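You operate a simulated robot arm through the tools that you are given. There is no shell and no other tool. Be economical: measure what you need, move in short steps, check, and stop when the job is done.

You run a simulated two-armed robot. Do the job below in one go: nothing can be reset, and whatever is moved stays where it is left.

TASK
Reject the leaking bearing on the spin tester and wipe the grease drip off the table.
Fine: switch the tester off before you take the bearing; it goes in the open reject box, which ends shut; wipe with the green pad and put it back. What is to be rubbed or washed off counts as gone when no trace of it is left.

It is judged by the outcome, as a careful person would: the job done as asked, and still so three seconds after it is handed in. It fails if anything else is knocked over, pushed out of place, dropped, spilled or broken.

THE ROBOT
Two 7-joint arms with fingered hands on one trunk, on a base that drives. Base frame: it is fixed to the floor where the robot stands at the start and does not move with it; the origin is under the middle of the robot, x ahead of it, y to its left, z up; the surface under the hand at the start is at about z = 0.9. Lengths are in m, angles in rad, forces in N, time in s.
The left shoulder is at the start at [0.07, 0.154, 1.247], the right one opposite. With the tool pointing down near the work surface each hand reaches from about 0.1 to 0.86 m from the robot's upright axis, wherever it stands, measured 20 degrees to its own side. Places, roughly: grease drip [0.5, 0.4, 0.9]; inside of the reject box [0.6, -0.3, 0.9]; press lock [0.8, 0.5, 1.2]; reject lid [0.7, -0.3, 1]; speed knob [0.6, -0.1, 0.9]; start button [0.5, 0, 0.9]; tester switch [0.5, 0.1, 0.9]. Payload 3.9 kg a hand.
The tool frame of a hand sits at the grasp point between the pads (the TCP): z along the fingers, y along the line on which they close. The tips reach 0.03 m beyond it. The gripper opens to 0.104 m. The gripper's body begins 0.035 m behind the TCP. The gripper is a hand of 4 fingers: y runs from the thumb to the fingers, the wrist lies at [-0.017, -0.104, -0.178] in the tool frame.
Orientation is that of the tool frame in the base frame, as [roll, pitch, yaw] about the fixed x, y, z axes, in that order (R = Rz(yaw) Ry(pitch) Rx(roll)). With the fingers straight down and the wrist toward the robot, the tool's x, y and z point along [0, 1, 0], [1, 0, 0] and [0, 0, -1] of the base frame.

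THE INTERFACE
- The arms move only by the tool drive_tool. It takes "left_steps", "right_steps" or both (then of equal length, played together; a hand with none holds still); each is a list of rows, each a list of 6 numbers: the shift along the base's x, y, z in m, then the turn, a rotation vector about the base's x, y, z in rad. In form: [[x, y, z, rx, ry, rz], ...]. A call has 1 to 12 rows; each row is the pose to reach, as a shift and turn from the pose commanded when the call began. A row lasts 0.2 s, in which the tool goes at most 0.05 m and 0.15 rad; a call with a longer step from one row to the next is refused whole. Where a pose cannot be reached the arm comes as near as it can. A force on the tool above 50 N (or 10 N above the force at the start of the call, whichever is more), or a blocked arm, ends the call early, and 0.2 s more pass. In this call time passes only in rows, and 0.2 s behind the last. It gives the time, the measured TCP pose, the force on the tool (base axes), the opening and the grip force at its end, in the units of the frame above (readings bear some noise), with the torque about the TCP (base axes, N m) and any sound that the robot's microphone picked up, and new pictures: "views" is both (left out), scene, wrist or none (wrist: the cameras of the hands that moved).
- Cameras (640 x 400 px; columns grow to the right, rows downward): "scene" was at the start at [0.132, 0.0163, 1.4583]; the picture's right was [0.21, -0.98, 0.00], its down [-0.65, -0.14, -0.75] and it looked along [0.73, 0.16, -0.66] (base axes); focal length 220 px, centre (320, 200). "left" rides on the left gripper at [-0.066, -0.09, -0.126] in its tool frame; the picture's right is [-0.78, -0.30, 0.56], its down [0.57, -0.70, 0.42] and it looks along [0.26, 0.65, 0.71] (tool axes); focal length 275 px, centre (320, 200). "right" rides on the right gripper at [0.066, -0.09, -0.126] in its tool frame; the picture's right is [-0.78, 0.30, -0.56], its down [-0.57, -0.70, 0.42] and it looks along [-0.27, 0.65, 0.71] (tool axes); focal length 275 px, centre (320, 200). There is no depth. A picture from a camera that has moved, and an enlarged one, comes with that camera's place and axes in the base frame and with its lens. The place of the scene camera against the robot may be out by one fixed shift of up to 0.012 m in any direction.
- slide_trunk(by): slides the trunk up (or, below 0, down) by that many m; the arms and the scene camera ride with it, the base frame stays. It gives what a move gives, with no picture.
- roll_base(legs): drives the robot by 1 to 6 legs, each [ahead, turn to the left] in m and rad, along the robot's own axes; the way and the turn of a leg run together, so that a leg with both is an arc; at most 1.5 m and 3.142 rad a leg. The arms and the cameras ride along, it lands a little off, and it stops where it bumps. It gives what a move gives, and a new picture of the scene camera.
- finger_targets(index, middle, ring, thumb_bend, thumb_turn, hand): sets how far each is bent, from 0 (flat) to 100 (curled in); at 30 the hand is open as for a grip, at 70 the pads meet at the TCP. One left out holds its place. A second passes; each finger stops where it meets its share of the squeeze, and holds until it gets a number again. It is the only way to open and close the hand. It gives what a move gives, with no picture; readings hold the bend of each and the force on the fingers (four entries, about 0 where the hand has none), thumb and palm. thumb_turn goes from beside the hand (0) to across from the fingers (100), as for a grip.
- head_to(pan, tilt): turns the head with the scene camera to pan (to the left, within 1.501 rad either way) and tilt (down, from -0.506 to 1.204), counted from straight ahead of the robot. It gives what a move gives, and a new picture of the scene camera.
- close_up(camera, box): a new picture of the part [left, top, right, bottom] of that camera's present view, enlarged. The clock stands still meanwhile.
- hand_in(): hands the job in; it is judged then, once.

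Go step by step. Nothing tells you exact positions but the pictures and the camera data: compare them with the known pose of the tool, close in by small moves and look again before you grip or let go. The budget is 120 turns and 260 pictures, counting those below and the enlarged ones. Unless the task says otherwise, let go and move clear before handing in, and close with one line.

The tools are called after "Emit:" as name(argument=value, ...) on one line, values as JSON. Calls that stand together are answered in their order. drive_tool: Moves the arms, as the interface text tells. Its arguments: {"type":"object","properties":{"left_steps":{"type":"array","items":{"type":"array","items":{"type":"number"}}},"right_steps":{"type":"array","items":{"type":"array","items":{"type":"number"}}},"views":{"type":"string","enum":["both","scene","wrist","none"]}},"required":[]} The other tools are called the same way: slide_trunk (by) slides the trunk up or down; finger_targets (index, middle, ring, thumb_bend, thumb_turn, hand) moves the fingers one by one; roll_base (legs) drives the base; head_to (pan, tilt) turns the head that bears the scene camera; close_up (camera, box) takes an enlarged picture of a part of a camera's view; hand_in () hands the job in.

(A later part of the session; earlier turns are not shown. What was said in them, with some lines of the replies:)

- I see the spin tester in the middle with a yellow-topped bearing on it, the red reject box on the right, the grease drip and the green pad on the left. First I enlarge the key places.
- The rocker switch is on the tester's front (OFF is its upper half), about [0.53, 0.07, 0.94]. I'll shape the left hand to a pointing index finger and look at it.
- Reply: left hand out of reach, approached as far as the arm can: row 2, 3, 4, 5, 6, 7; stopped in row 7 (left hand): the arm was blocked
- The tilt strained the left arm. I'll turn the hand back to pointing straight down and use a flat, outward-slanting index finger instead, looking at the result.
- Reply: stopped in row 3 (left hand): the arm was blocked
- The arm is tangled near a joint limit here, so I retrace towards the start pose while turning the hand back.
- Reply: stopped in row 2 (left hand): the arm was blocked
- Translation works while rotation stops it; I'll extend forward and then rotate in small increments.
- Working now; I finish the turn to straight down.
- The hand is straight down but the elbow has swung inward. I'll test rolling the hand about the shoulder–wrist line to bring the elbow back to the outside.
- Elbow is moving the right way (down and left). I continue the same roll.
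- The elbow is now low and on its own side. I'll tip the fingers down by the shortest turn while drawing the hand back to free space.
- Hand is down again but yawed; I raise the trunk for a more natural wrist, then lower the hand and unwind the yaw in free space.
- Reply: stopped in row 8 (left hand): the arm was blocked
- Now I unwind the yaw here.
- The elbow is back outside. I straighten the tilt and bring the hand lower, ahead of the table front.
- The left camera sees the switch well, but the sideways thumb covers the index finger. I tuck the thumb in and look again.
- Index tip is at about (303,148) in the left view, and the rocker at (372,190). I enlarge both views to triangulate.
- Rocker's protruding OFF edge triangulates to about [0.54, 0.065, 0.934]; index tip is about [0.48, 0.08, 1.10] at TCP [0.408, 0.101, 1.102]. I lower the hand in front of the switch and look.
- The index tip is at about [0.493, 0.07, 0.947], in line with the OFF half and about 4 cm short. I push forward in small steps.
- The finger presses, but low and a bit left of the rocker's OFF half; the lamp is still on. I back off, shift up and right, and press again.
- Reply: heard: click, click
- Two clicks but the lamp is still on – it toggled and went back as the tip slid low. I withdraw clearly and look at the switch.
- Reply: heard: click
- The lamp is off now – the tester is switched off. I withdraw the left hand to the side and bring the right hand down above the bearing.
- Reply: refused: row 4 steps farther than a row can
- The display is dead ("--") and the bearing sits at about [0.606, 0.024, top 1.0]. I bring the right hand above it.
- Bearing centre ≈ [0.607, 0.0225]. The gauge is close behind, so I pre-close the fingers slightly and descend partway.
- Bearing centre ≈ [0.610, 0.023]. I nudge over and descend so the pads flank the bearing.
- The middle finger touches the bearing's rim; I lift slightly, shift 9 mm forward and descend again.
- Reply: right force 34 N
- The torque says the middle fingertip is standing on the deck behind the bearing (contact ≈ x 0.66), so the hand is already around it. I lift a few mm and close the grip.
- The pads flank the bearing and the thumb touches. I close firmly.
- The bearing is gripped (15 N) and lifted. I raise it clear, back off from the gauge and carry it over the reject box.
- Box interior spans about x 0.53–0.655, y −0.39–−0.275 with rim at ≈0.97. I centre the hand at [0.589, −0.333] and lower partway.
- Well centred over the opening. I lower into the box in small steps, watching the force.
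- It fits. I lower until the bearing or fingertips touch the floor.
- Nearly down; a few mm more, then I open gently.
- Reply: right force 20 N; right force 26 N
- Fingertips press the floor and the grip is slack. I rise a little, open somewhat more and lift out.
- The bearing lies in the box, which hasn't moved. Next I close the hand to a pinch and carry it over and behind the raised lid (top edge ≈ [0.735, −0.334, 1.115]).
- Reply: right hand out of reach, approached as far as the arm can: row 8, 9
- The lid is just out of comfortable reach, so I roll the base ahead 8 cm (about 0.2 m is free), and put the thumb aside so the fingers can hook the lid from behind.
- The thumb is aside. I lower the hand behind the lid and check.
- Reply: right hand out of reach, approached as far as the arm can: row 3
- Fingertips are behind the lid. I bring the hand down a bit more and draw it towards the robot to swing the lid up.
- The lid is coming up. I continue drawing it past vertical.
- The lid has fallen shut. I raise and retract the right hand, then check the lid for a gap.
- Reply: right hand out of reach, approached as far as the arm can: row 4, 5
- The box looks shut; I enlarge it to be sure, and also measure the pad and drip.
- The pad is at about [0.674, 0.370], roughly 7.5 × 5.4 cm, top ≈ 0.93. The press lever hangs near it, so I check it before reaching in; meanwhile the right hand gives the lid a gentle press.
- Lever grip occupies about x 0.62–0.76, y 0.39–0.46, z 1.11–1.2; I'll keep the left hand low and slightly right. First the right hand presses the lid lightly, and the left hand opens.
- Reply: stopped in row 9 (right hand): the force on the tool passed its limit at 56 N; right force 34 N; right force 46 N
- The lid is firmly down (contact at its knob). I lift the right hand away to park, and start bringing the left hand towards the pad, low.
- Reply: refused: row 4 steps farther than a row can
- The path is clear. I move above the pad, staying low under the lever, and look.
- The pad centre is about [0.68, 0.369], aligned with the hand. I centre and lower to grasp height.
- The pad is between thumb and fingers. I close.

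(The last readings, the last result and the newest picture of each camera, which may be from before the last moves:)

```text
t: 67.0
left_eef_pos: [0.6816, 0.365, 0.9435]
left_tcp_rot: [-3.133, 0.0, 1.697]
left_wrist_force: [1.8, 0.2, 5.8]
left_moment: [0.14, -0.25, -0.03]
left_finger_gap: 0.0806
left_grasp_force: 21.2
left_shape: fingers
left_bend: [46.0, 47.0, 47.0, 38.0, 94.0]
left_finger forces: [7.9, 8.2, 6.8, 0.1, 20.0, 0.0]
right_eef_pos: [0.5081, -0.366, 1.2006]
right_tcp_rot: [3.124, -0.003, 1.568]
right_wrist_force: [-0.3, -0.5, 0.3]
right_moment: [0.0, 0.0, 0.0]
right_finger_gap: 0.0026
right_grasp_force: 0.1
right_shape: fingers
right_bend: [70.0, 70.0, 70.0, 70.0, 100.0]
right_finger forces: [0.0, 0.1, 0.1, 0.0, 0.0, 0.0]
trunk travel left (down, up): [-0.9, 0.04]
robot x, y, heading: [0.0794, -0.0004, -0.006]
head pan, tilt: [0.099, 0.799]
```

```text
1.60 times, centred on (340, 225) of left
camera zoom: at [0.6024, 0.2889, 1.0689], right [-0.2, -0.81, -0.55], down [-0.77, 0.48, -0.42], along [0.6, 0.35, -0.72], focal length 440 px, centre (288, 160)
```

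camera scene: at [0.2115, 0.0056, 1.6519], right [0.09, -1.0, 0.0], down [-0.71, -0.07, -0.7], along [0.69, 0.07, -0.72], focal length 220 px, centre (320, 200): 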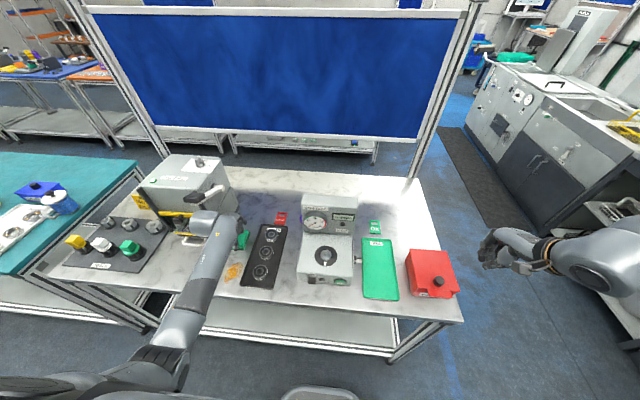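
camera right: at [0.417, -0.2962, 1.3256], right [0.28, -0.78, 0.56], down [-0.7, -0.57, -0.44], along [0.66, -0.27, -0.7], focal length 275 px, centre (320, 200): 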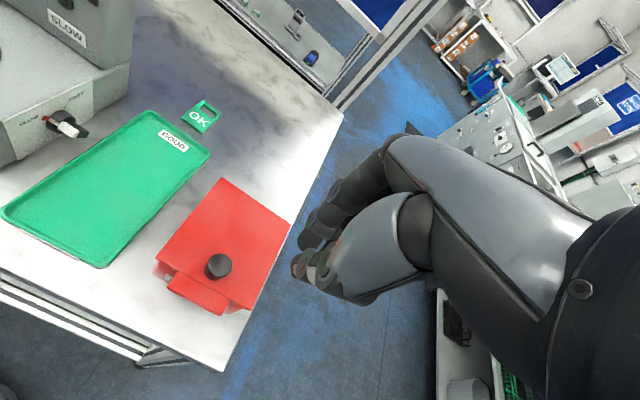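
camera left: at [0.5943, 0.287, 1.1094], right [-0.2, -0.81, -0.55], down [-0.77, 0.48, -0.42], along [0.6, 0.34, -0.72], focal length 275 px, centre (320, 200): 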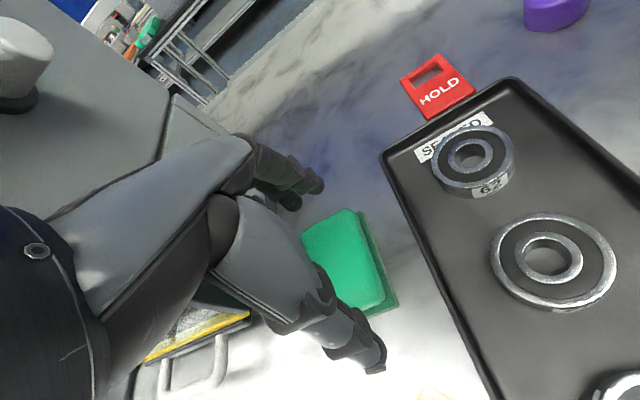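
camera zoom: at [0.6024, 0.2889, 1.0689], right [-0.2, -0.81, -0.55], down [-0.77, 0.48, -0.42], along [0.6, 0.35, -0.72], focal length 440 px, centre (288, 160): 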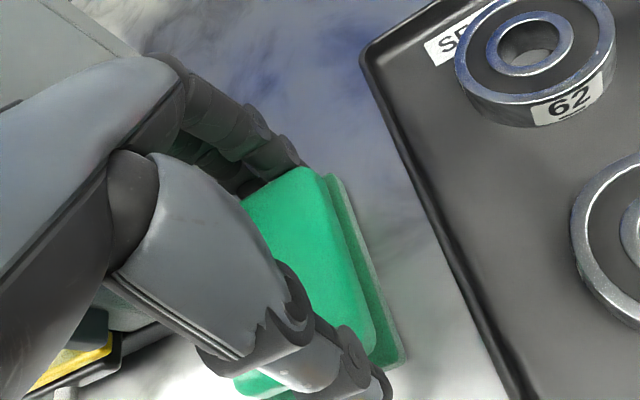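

The pad is gripped. The drip runs from about [0.51, 0.37] to [0.59, 0.335]; the tray edge is at y≈0.31. I lift the pad slightly, move over and set it down at the drip's far end.

Emit:
drive_tool(left_steps=[[0, 0, 0.015, 0, 0, 0], [-0.04, -0.002, 0.015, 0, 0, 0], [-0.08, -0.006, 0.015, 0, 0, 0], [-0.08, -0.006, 0.006, 0, 0, 0], [-0.08, -0.006, 0.0, 0, 0, 0], [-0.08, -0.006, -0.004, 0, 0, 0]], views="wrist")

Emit:
close_up(camera="scene", box=[150, 180, 310, 300])

```text
t: 68.4
left_eef_pos: [0.6022, 0.3596, 0.9436]
left_tcp_rot: [-3.14, -0.002, 1.699]
left_wrist_force: [0.4, 2.3, 17.9]
left_moment: [0.44, -0.63, 0.06]
left_finger_gap: 0.0805
left_grasp_force: 29.4
left_shape: fingers
left_bend: [47.0, 47.0, 48.0, 37.0, 94.0]
left_finger forces: [8.4, 11.0, 19.1, 0.0, 19.5, 0.0]
right_eef_pos: [0.5074, -0.3661, 1.2026]
right_tcp_rot: [3.122, -0.003, 1.569]
right_wrist_force: [0.7, 0.3, -0.6]
right_moment: [-0.01, 0.0, -0.02]
right_finger_gap: 0.0028
right_grasp_force: 0.2
right_shape: fingers
right_bend: [70.0, 70.0, 70.0, 70.0, 100.0]
right_finger forces: [0.1, 0.0, 0.0, 0.0, 0.0, 0.0]
trunk travel left (down, up): [-0.9, 0.04]
robot x, y, heading: [0.0798, -0.002, -0.004]
head pan, tilt: [0.099, 0.799]
camera left: at [0.5224, 0.2837, 1.0678], right [-0.2, -0.81, -0.56], down [-0.77, 0.48, -0.42], along [0.61, 0.35, -0.71], focal length 275 px, centre (320, 200)
```

left: 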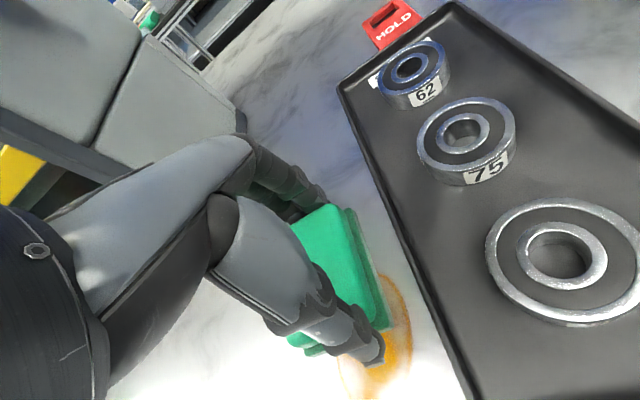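

```text
3.33 times, centred on (230, 240) of scene
camera zoom: at [0.2082, 0.0043, 1.6525], right [0.09, -1.0, 0.0], down [-0.71, -0.07, -0.7], along [0.7, 0.07, -0.72], focal length 734 px, centre (620, 67)
```

zoom: 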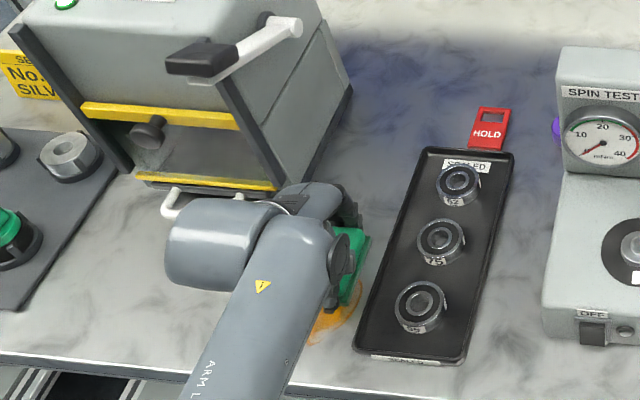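

Good contact (18 N). I wipe in lanes along the drip, staying off the tray.

Emit:
drive_tool(left_steps=[[-0.025, 0, 0, 0, 0, 0], [-0.05, 0, 0, 0, 0, 0], [-0.075, 0.002, 0, 0, 0, 0], [-0.075, 0.018, 0, 0, 0, 0], [-0.045, 0.018, 0, 0, 0, 0], [-0.015, 0.01, 0, 0, 0, 0], [0.01, -0.008, 0, 0, 0, 0], [-0.02, -0.014, 0, 0, 0, 0], [-0.05, -0.014, 0, 0, 0, 0], [-0.075, -0.01, 0, 0, 0, 0], [-0.04, -0.006, 0, 0, 0, 0], [0.0, -0.006, 0, 0, 0, 0]], views="wrist")

Emit:
close_up(camera="scene", box=[190, 200, 310, 300])

```text
t: 71.0
left_eef_pos: [0.5989, 0.3537, 0.9423]
left_tcp_rot: [-3.141, -0.001, 1.698]
left_wrist_force: [-6.2, 1.3, 30.9]
left_moment: [0.69, -0.66, 0.17]
left_finger_gap: 0.081
left_grasp_force: 31.4
left_shape: fingers
left_bend: [50.0, 49.0, 50.0, 35.0, 93.0]
left_finger forces: [6.9, 10.0, 24.4, 0.1, 21.6, 0.1]
right_eef_pos: [0.5066, -0.3662, 1.2014]
right_tcp_rot: [3.121, -0.004, 1.567]
right_wrist_force: [-0.6, 0.0, 0.7]
right_moment: [-0.01, 0.02, -0.05]
right_finger_gap: 0.0028
right_grasp_force: 0.1
right_shape: fingers
right_bend: [70.0, 70.0, 70.0, 70.0, 100.0]
right_finger forces: [0.1, 0.1, 0.0, 0.0, 0.0, 0.0]
trunk travel left (down, up): [-0.9, 0.04]
robot x, y, heading: [0.0815, 0.0002, -0.003]
head pan, tilt: [0.099, 0.799]
camera left: at [0.5194, 0.2763, 1.0672], right [-0.2, -0.81, -0.56], down [-0.77, 0.48, -0.42], along [0.61, 0.35, -0.71], focal length 275 px, centre (320, 200)
```

left: 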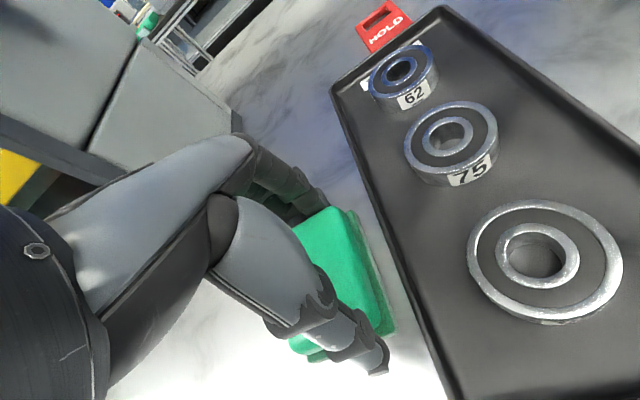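

```text
4.00 times, centred on (250, 250) of scene
camera zoom: at [0.2072, 0.0032, 1.6525], right [0.1, -1.0, 0.0], down [-0.71, -0.07, -0.7], along [0.7, 0.07, -0.72], focal length 881 px, centre (600, 0)
```

zoom: 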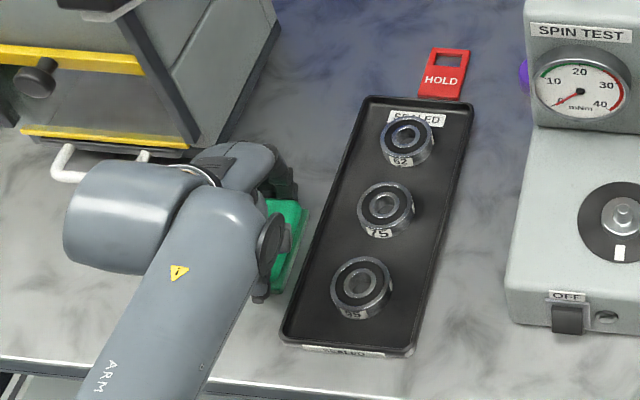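

The visible part is already clean; one more pass over the whole patch, then I'll carry the pad back and inspect.

Emit:
drive_tool(left_steps=[[-0.03, 0.0, 0, 0, 0, 0], [-0.06, 0.0, 0, 0, 0, 0], [-0.075, 0.012, 0, 0, 0, 0], [-0.04, 0.018, 0, 0, 0, 0], [-0.005, 0.018, 0, 0, 0, 0], [0.015, 0.005, 0, 0, 0, 0], [-0.02, -0.006, 0, 0, 0, 0], [-0.055, -0.006, 0, 0, 0, 0], [-0.02, -0.004, 0, 0, 0, 0], [0.02, 0.0, 0, 0, 0, 0], [0.05, 0.006, 0.012, 0, 0, 0], [0.08, 0.011, 0.016, 0, 0, 0]], views="wrist")

Emit:
close_up(camera="scene", box=[190, 200, 310, 300])

```text
t: 73.6
left_eef_pos: [0.6806, 0.3642, 0.9521]
left_tcp_rot: [-3.125, 0.0, 1.698]
left_wrist_force: [-0.1, 0.0, -0.6]
left_moment: [-0.01, 0.0, -0.01]
left_finger_gap: 0.0803
left_grasp_force: 20.7
left_shape: fingers
left_bend: [48.0, 48.0, 50.0, 36.0, 94.0]
left_finger forces: [7.6, 8.0, 7.7, 0.1, 17.5, 0.0]
right_eef_pos: [0.51, -0.3643, 1.2008]
right_tcp_rot: [3.124, -0.002, 1.568]
right_wrist_force: [0.5, -0.3, 0.1]
right_moment: [0.02, 0.02, 0.01]
right_finger_gap: 0.0025
right_grasp_force: 0.0
right_shape: fingers
right_bend: [70.0, 70.0, 70.0, 70.0, 100.0]
right_finger forces: [0.1, 0.1, 0.0, 0.0, 0.0, 0.0]
trunk travel left (down, up): [-0.9, 0.04]
robot x, y, heading: [0.0816, -0.0005, -0.008]
head pan, tilt: [0.099, 0.799]
camera left: at [0.6016, 0.2879, 1.0794], right [-0.2, -0.81, -0.55], down [-0.78, 0.48, -0.41], along [0.6, 0.34, -0.72], focal length 275 px, centre (320, 200)
```

left: 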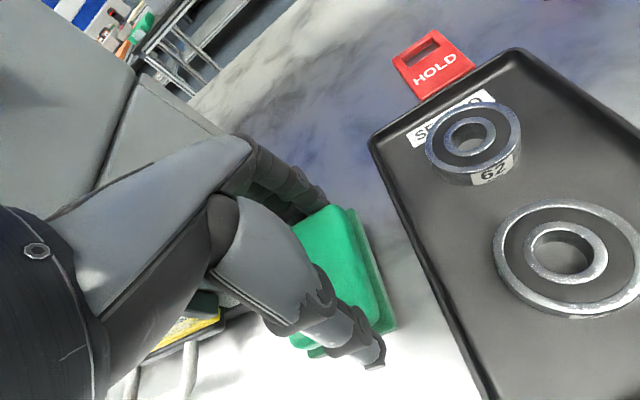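

```text
4.00 times, centred on (250, 250) of scene
camera zoom: at [0.2125, 0.0061, 1.6516], right [0.09, -1.0, 0.0], down [-0.71, -0.07, -0.7], along [0.69, 0.07, -0.72], focal length 881 px, centre (600, 0)
```

zoom: 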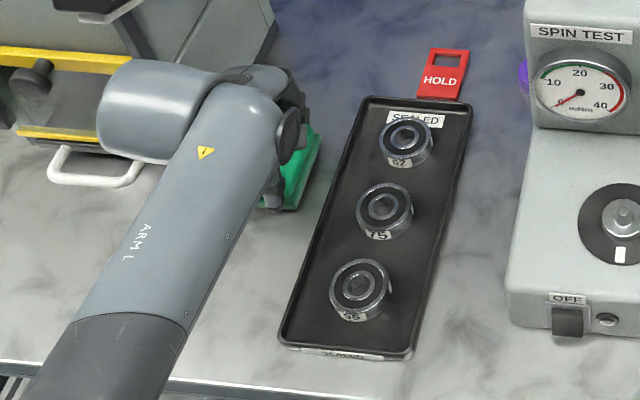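

The drip is gone from all visible table. The pad is held about 8 mm short of its original spot, so I shift forward, set it down and release.

Emit:
drive_tool(left_steps=[[0.008, 0.001, 0, 0, 0, 0], [0.008, 0.001, -0.006, 0, 0, 0], [0.008, 0.001, -0.011, 0, 0, 0]], views="none")

Emit:
close_up(camera="scene", box=[190, 200, 310, 300])

```text
t: 74.4
left_eef_pos: [0.6869, 0.367, 0.9446]
left_tcp_rot: [-3.13, 0.001, 1.699]
left_wrist_force: [0.4, 0.2, -0.7]
left_moment: [-0.01, 0.02, -0.01]
left_finger_gap: 0.0807
left_grasp_force: 19.9
left_shape: fingers
left_bend: [48.0, 48.0, 50.0, 36.0, 94.0]
left_finger forces: [7.5, 7.9, 7.6, 0.1, 17.6, 0.0]
right_eef_pos: [0.5065, -0.3637, 1.2006]
right_tcp_rot: [3.121, -0.005, 1.568]
right_wrist_force: [0.1, 0.4, 1.0]
right_moment: [-0.01, 0.0, -0.01]
right_finger_gap: 0.0027
right_grasp_force: 0.1
right_shape: fingers
right_bend: [70.0, 70.0, 70.0, 70.0, 100.0]
right_finger forces: [0.0, 0.1, 0.0, 0.0, 0.1, 0.1]
trunk travel left (down, up): [-0.9, 0.04]
robot x, y, heading: [0.0825, -0.0013, -0.007]
head pan, tilt: [0.099, 0.799]
```

```text
4.00 times, centred on (250, 250) of scene
camera zoom: at [0.2106, 0.0052, 1.652], right [0.09, -1.0, 0.0], down [-0.71, -0.07, -0.7], along [0.69, 0.07, -0.72], focal length 881 px, centre (600, 0)
```

zoom: 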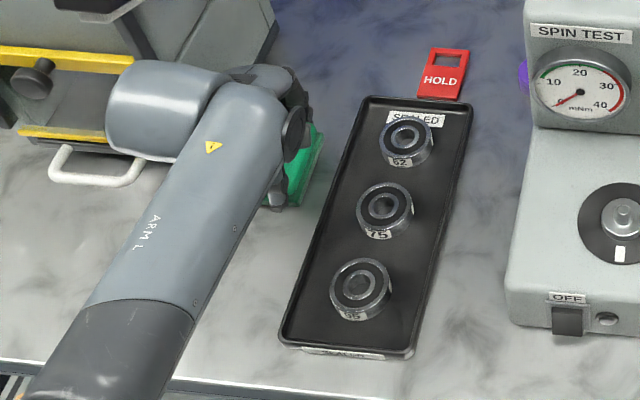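

Now it's in place; I lower until it touches, then open.

Emit:
drive_tool(left_steps=[[0.002, 0, -0.003, 0, 0, 0], [0.002, 0, -0.005, 0, 0, 0]], views="none")

Emit:
finger_targets(hand="left", index=34, middle=34, ring=34, thumb_bend=26)

Emit:
close_up(camera="left", box=[220, 100, 460, 350])

```text
t: 75.0
left_eef_pos: [0.6896, 0.3673, 0.9425]
left_tcp_rot: [-3.137, -0.002, 1.697]
left_wrist_force: [-1.8, 1.0, 16.0]
left_moment: [0.33, -0.43, 0.05]
left_finger_gap: 0.0808
left_grasp_force: 24.6
left_shape: fingers
left_bend: [48.0, 48.0, 50.0, 36.0, 94.0]
left_finger forces: [7.2, 10.7, 12.5, 0.0, 19.3, 0.0]
right_eef_pos: [0.5059, -0.3648, 1.2015]
right_tcp_rot: [3.121, -0.003, 1.566]
right_wrist_force: [0.3, -0.4, -0.5]
right_moment: [-0.01, -0.01, -0.02]
right_finger_gap: 0.0026
right_grasp_force: 0.1
right_shape: fingers
right_bend: [70.0, 70.0, 70.0, 70.0, 100.0]
right_finger forces: [0.0, 0.0, 0.0, 0.0, 0.0, 0.1]
trunk travel left (down, up): [-0.9, 0.04]
robot x, y, heading: [0.081, 0.002, 0.001]
head pan, tilt: [0.099, 0.799]
```

```text
t: 76.0
left_eef_pos: [0.6906, 0.3674, 0.9392]
left_tcp_rot: [-3.13, 0.0, 1.698]
left_wrist_force: [-0.6, 0.1, 0.7]
left_moment: [-0.02, 0.01, -0.04]
left_finger_gap: 0.1029
left_grasp_force: 0.0
left_shape: fingers
left_bend: [34.0, 34.0, 34.0, 26.0, 94.0]
left_finger forces: [0.1, 0.0, 0.0, 0.1, 0.0, 0.0]
right_eef_pos: [0.5096, -0.3647, 1.2008]
right_tcp_rot: [3.123, -0.002, 1.567]
right_wrist_force: [0.1, 0.8, 0.4]
right_moment: [0.0, 0.01, -0.01]
right_finger_gap: 0.0024
right_grasp_force: 0.1
right_shape: fingers
right_bend: [70.0, 70.0, 70.0, 70.0, 100.0]
right_finger forces: [0.0, 0.0, 0.1, 0.0, 0.0, 0.1]
trunk travel left (down, up): [-0.9, 0.04]
robot x, y, heading: [0.0838, -0.0003, -0.007]
head pan, tilt: [0.099, 0.799]
```

```text
1.60 times, centred on (340, 225) of left
camera zoom: at [0.6114, 0.2899, 1.0642], right [-0.2, -0.81, -0.55], down [-0.77, 0.48, -0.42], along [0.6, 0.34, -0.72], focal length 440 px, centre (288, 160)
```

zoom: 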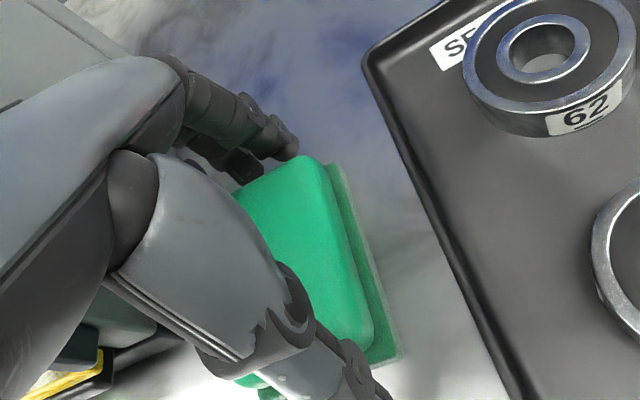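

Released. I lift straight off, then back out low under the lever and away.

Emit:
drive_tool(left_steps=[[0, 0, 0.015, 0, 0, 0], [0, 0, 0.032, 0, 0, 0], [-0.015, -0.001, 0.043, 0, 0, 0], [-0.06, -0.006, 0.048, 0, 0, 0], [-0.105, -0.01, 0.05, 0, 0, 0], [-0.15, -0.02, 0.06, 0, 0, 0], [-0.19, -0.03, 0.08, 0, 0, 0], [-0.23, -0.04, 0.1, 0, 0, 0], [-0.27, -0.04, 0.12, 0, 0, 0]], views="both")

Emit:
close_up(camera="scene", box=[190, 200, 310, 300])

Emit:
close_up(camera="left", box=[260, 100, 500, 300])

```text
t: 78.0
left_eef_pos: [0.4185, 0.3256, 1.0636]
left_tcp_rot: [-3.134, 0.0, 1.698]
left_wrist_force: [1.1, 0.0, 0.4]
left_moment: [0.0, -0.03, 0.01]
left_finger_gap: 0.1031
left_grasp_force: 0.1
left_shape: fingers
left_bend: [34.0, 34.0, 34.0, 26.0, 94.0]
left_finger forces: [0.0, 0.0, 0.0, 0.0, 0.0, 0.0]
right_eef_pos: [0.506, -0.365, 1.2017]
right_tcp_rot: [3.121, -0.004, 1.567]
right_wrist_force: [-0.4, 0.9, -0.1]
right_moment: [-0.02, -0.02, 0.0]
right_finger_gap: 0.0026
right_grasp_force: 0.0
right_shape: fingers
right_bend: [70.0, 70.0, 70.0, 70.0, 100.0]
right_finger forces: [0.1, 0.0, 0.0, 0.1, 0.1, 0.1]
trunk travel left (down, up): [-0.9, 0.04]
robot x, y, heading: [0.0804, -0.0028, -0.005]
head pan, tilt: [0.099, 0.799]
camera scene: at [0.2086, 0.005, 1.6521], right [0.09, -1.0, 0.0], down [-0.71, -0.07, -0.7], along [0.7, 0.07, -0.72], focal length 220 px, centre (320, 200)
camera left: at [0.3393, 0.2493, 1.1887], right [-0.2, -0.81, -0.55], down [-0.77, 0.48, -0.42], along [0.6, 0.34, -0.72], focal length 275 px, centre (320, 200)
```

scene: 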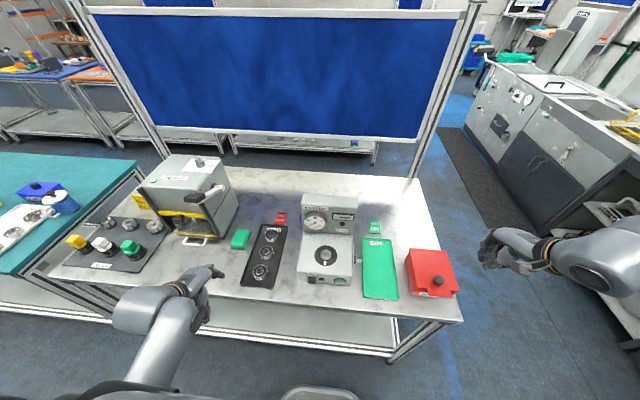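
left: 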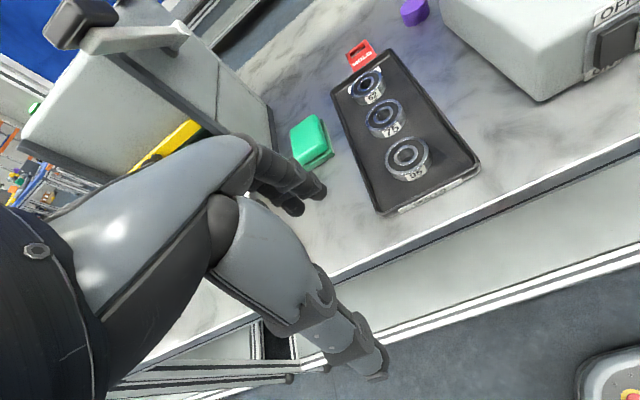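

```text
4.00 times, centred on (250, 250) of scene
camera zoom: at [0.2086, 0.005, 1.6521], right [0.09, -1.0, 0.0], down [-0.71, -0.07, -0.7], along [0.7, 0.07, -0.72], focal length 881 px, centre (600, 0)
```

zoom: 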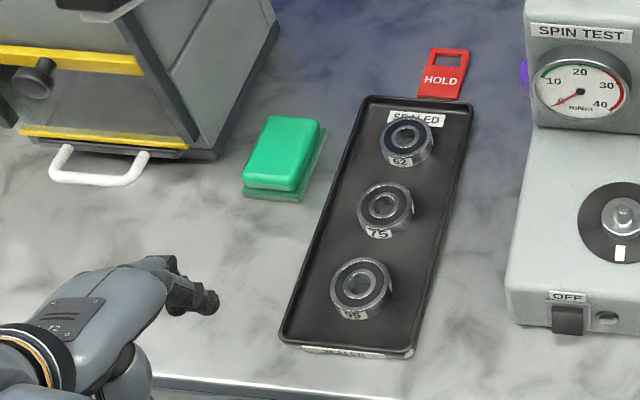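

```text
2.00 times, centred on (380, 200) of left
camera zoom: at [0.3393, 0.2493, 1.1887], right [-0.2, -0.81, -0.55], down [-0.77, 0.48, -0.42], along [0.6, 0.34, -0.72], focal length 551 px, centre (200, 200)
```

zoom: 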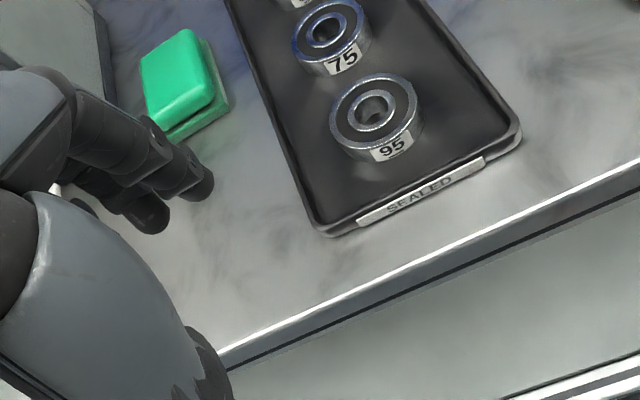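

The pad is back exactly in place and the table looks clean. I move the left hand further aside for a last check of the wiped spot, switch and box.

Emit:
drive_tool(left_steps=[[-0.02, 0.04, 0.02, 0, 0, 0], [-0.03, 0.08, 0.03, 0, 0, 0]], views="none")

Emit:
close_up(camera="scene", box=[170, 210, 280, 310])

Emit:
close_up(camera="scene", box=[280, 190, 480, 310])

```text
t: 78.6
left_eef_pos: [0.3854, 0.4103, 1.0924]
left_tcp_rot: [-3.132, 0.002, 1.697]
left_wrist_force: [-1.3, -0.4, 0.7]
left_moment: [-0.02, -0.01, -0.02]
left_finger_gap: 0.1034
left_grasp_force: 0.1
left_shape: fingers
left_bend: [34.0, 34.0, 34.0, 26.0, 94.0]
left_finger forces: [0.0, 0.0, 0.0, 0.1, 0.0, 0.0]
right_eef_pos: [0.5064, -0.3626, 1.2017]
right_tcp_rot: [3.123, -0.001, 1.566]
right_wrist_force: [-0.3, 1.0, -0.6]
right_moment: [-0.02, -0.05, 0.04]
right_finger_gap: 0.0027
right_grasp_force: 0.1
right_shape: fingers
right_bend: [70.0, 70.0, 70.0, 70.0, 100.0]
right_finger forces: [0.1, 0.1, 0.0, 0.1, 0.0, 0.0]
trunk travel left (down, up): [-0.9, 0.04]
robot x, y, heading: [0.0802, 0.0014, -0.004]
head pan, tilt: [0.099, 0.799]
```

```text
4.00 times, centred on (225, 260) of scene
camera zoom: at [0.2089, 0.0081, 1.6521], right [0.09, -1.0, 0.0], down [-0.71, -0.07, -0.7], along [0.69, 0.06, -0.72], focal length 881 px, centre (700, -40)
```

zoom: 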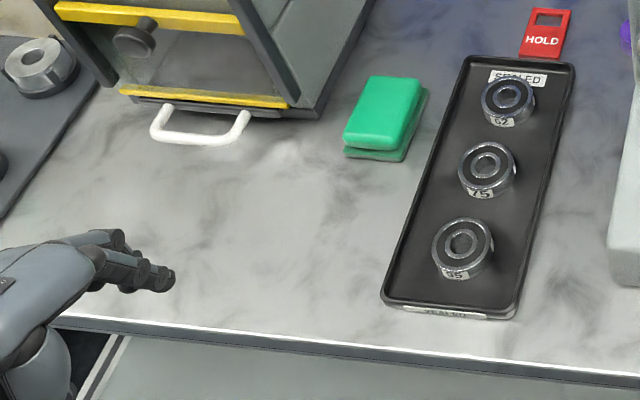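

```text
3.20 times, centred on (380, 250) of scene
camera zoom: at [0.2089, 0.0081, 1.6521], right [0.09, -1.0, 0.0], down [-0.71, -0.07, -0.7], along [0.69, 0.06, -0.72], focal length 705 px, centre (128, 40)
```

zoom: 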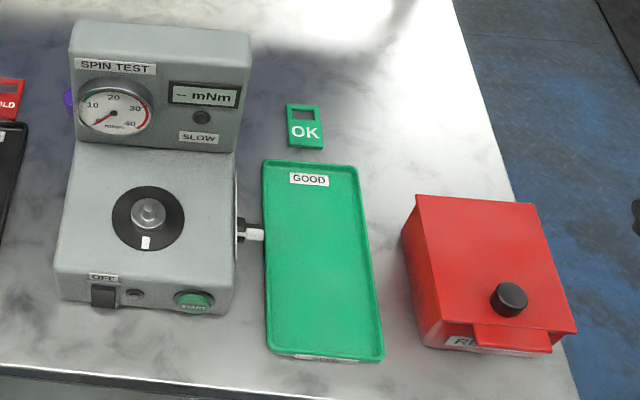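

Everything is in order: tester off, bearing in the shut reject box, table spotless, pad back, both hands clear. I hand in.

Emit:
hand_in()

```text
The job is handed in.
```

The job is handed in: the tester was switched off first, bearing 92 is in the reject box with the lid shut, the grease drip is wiped off with no trace visible, and the green pad is back in its place.
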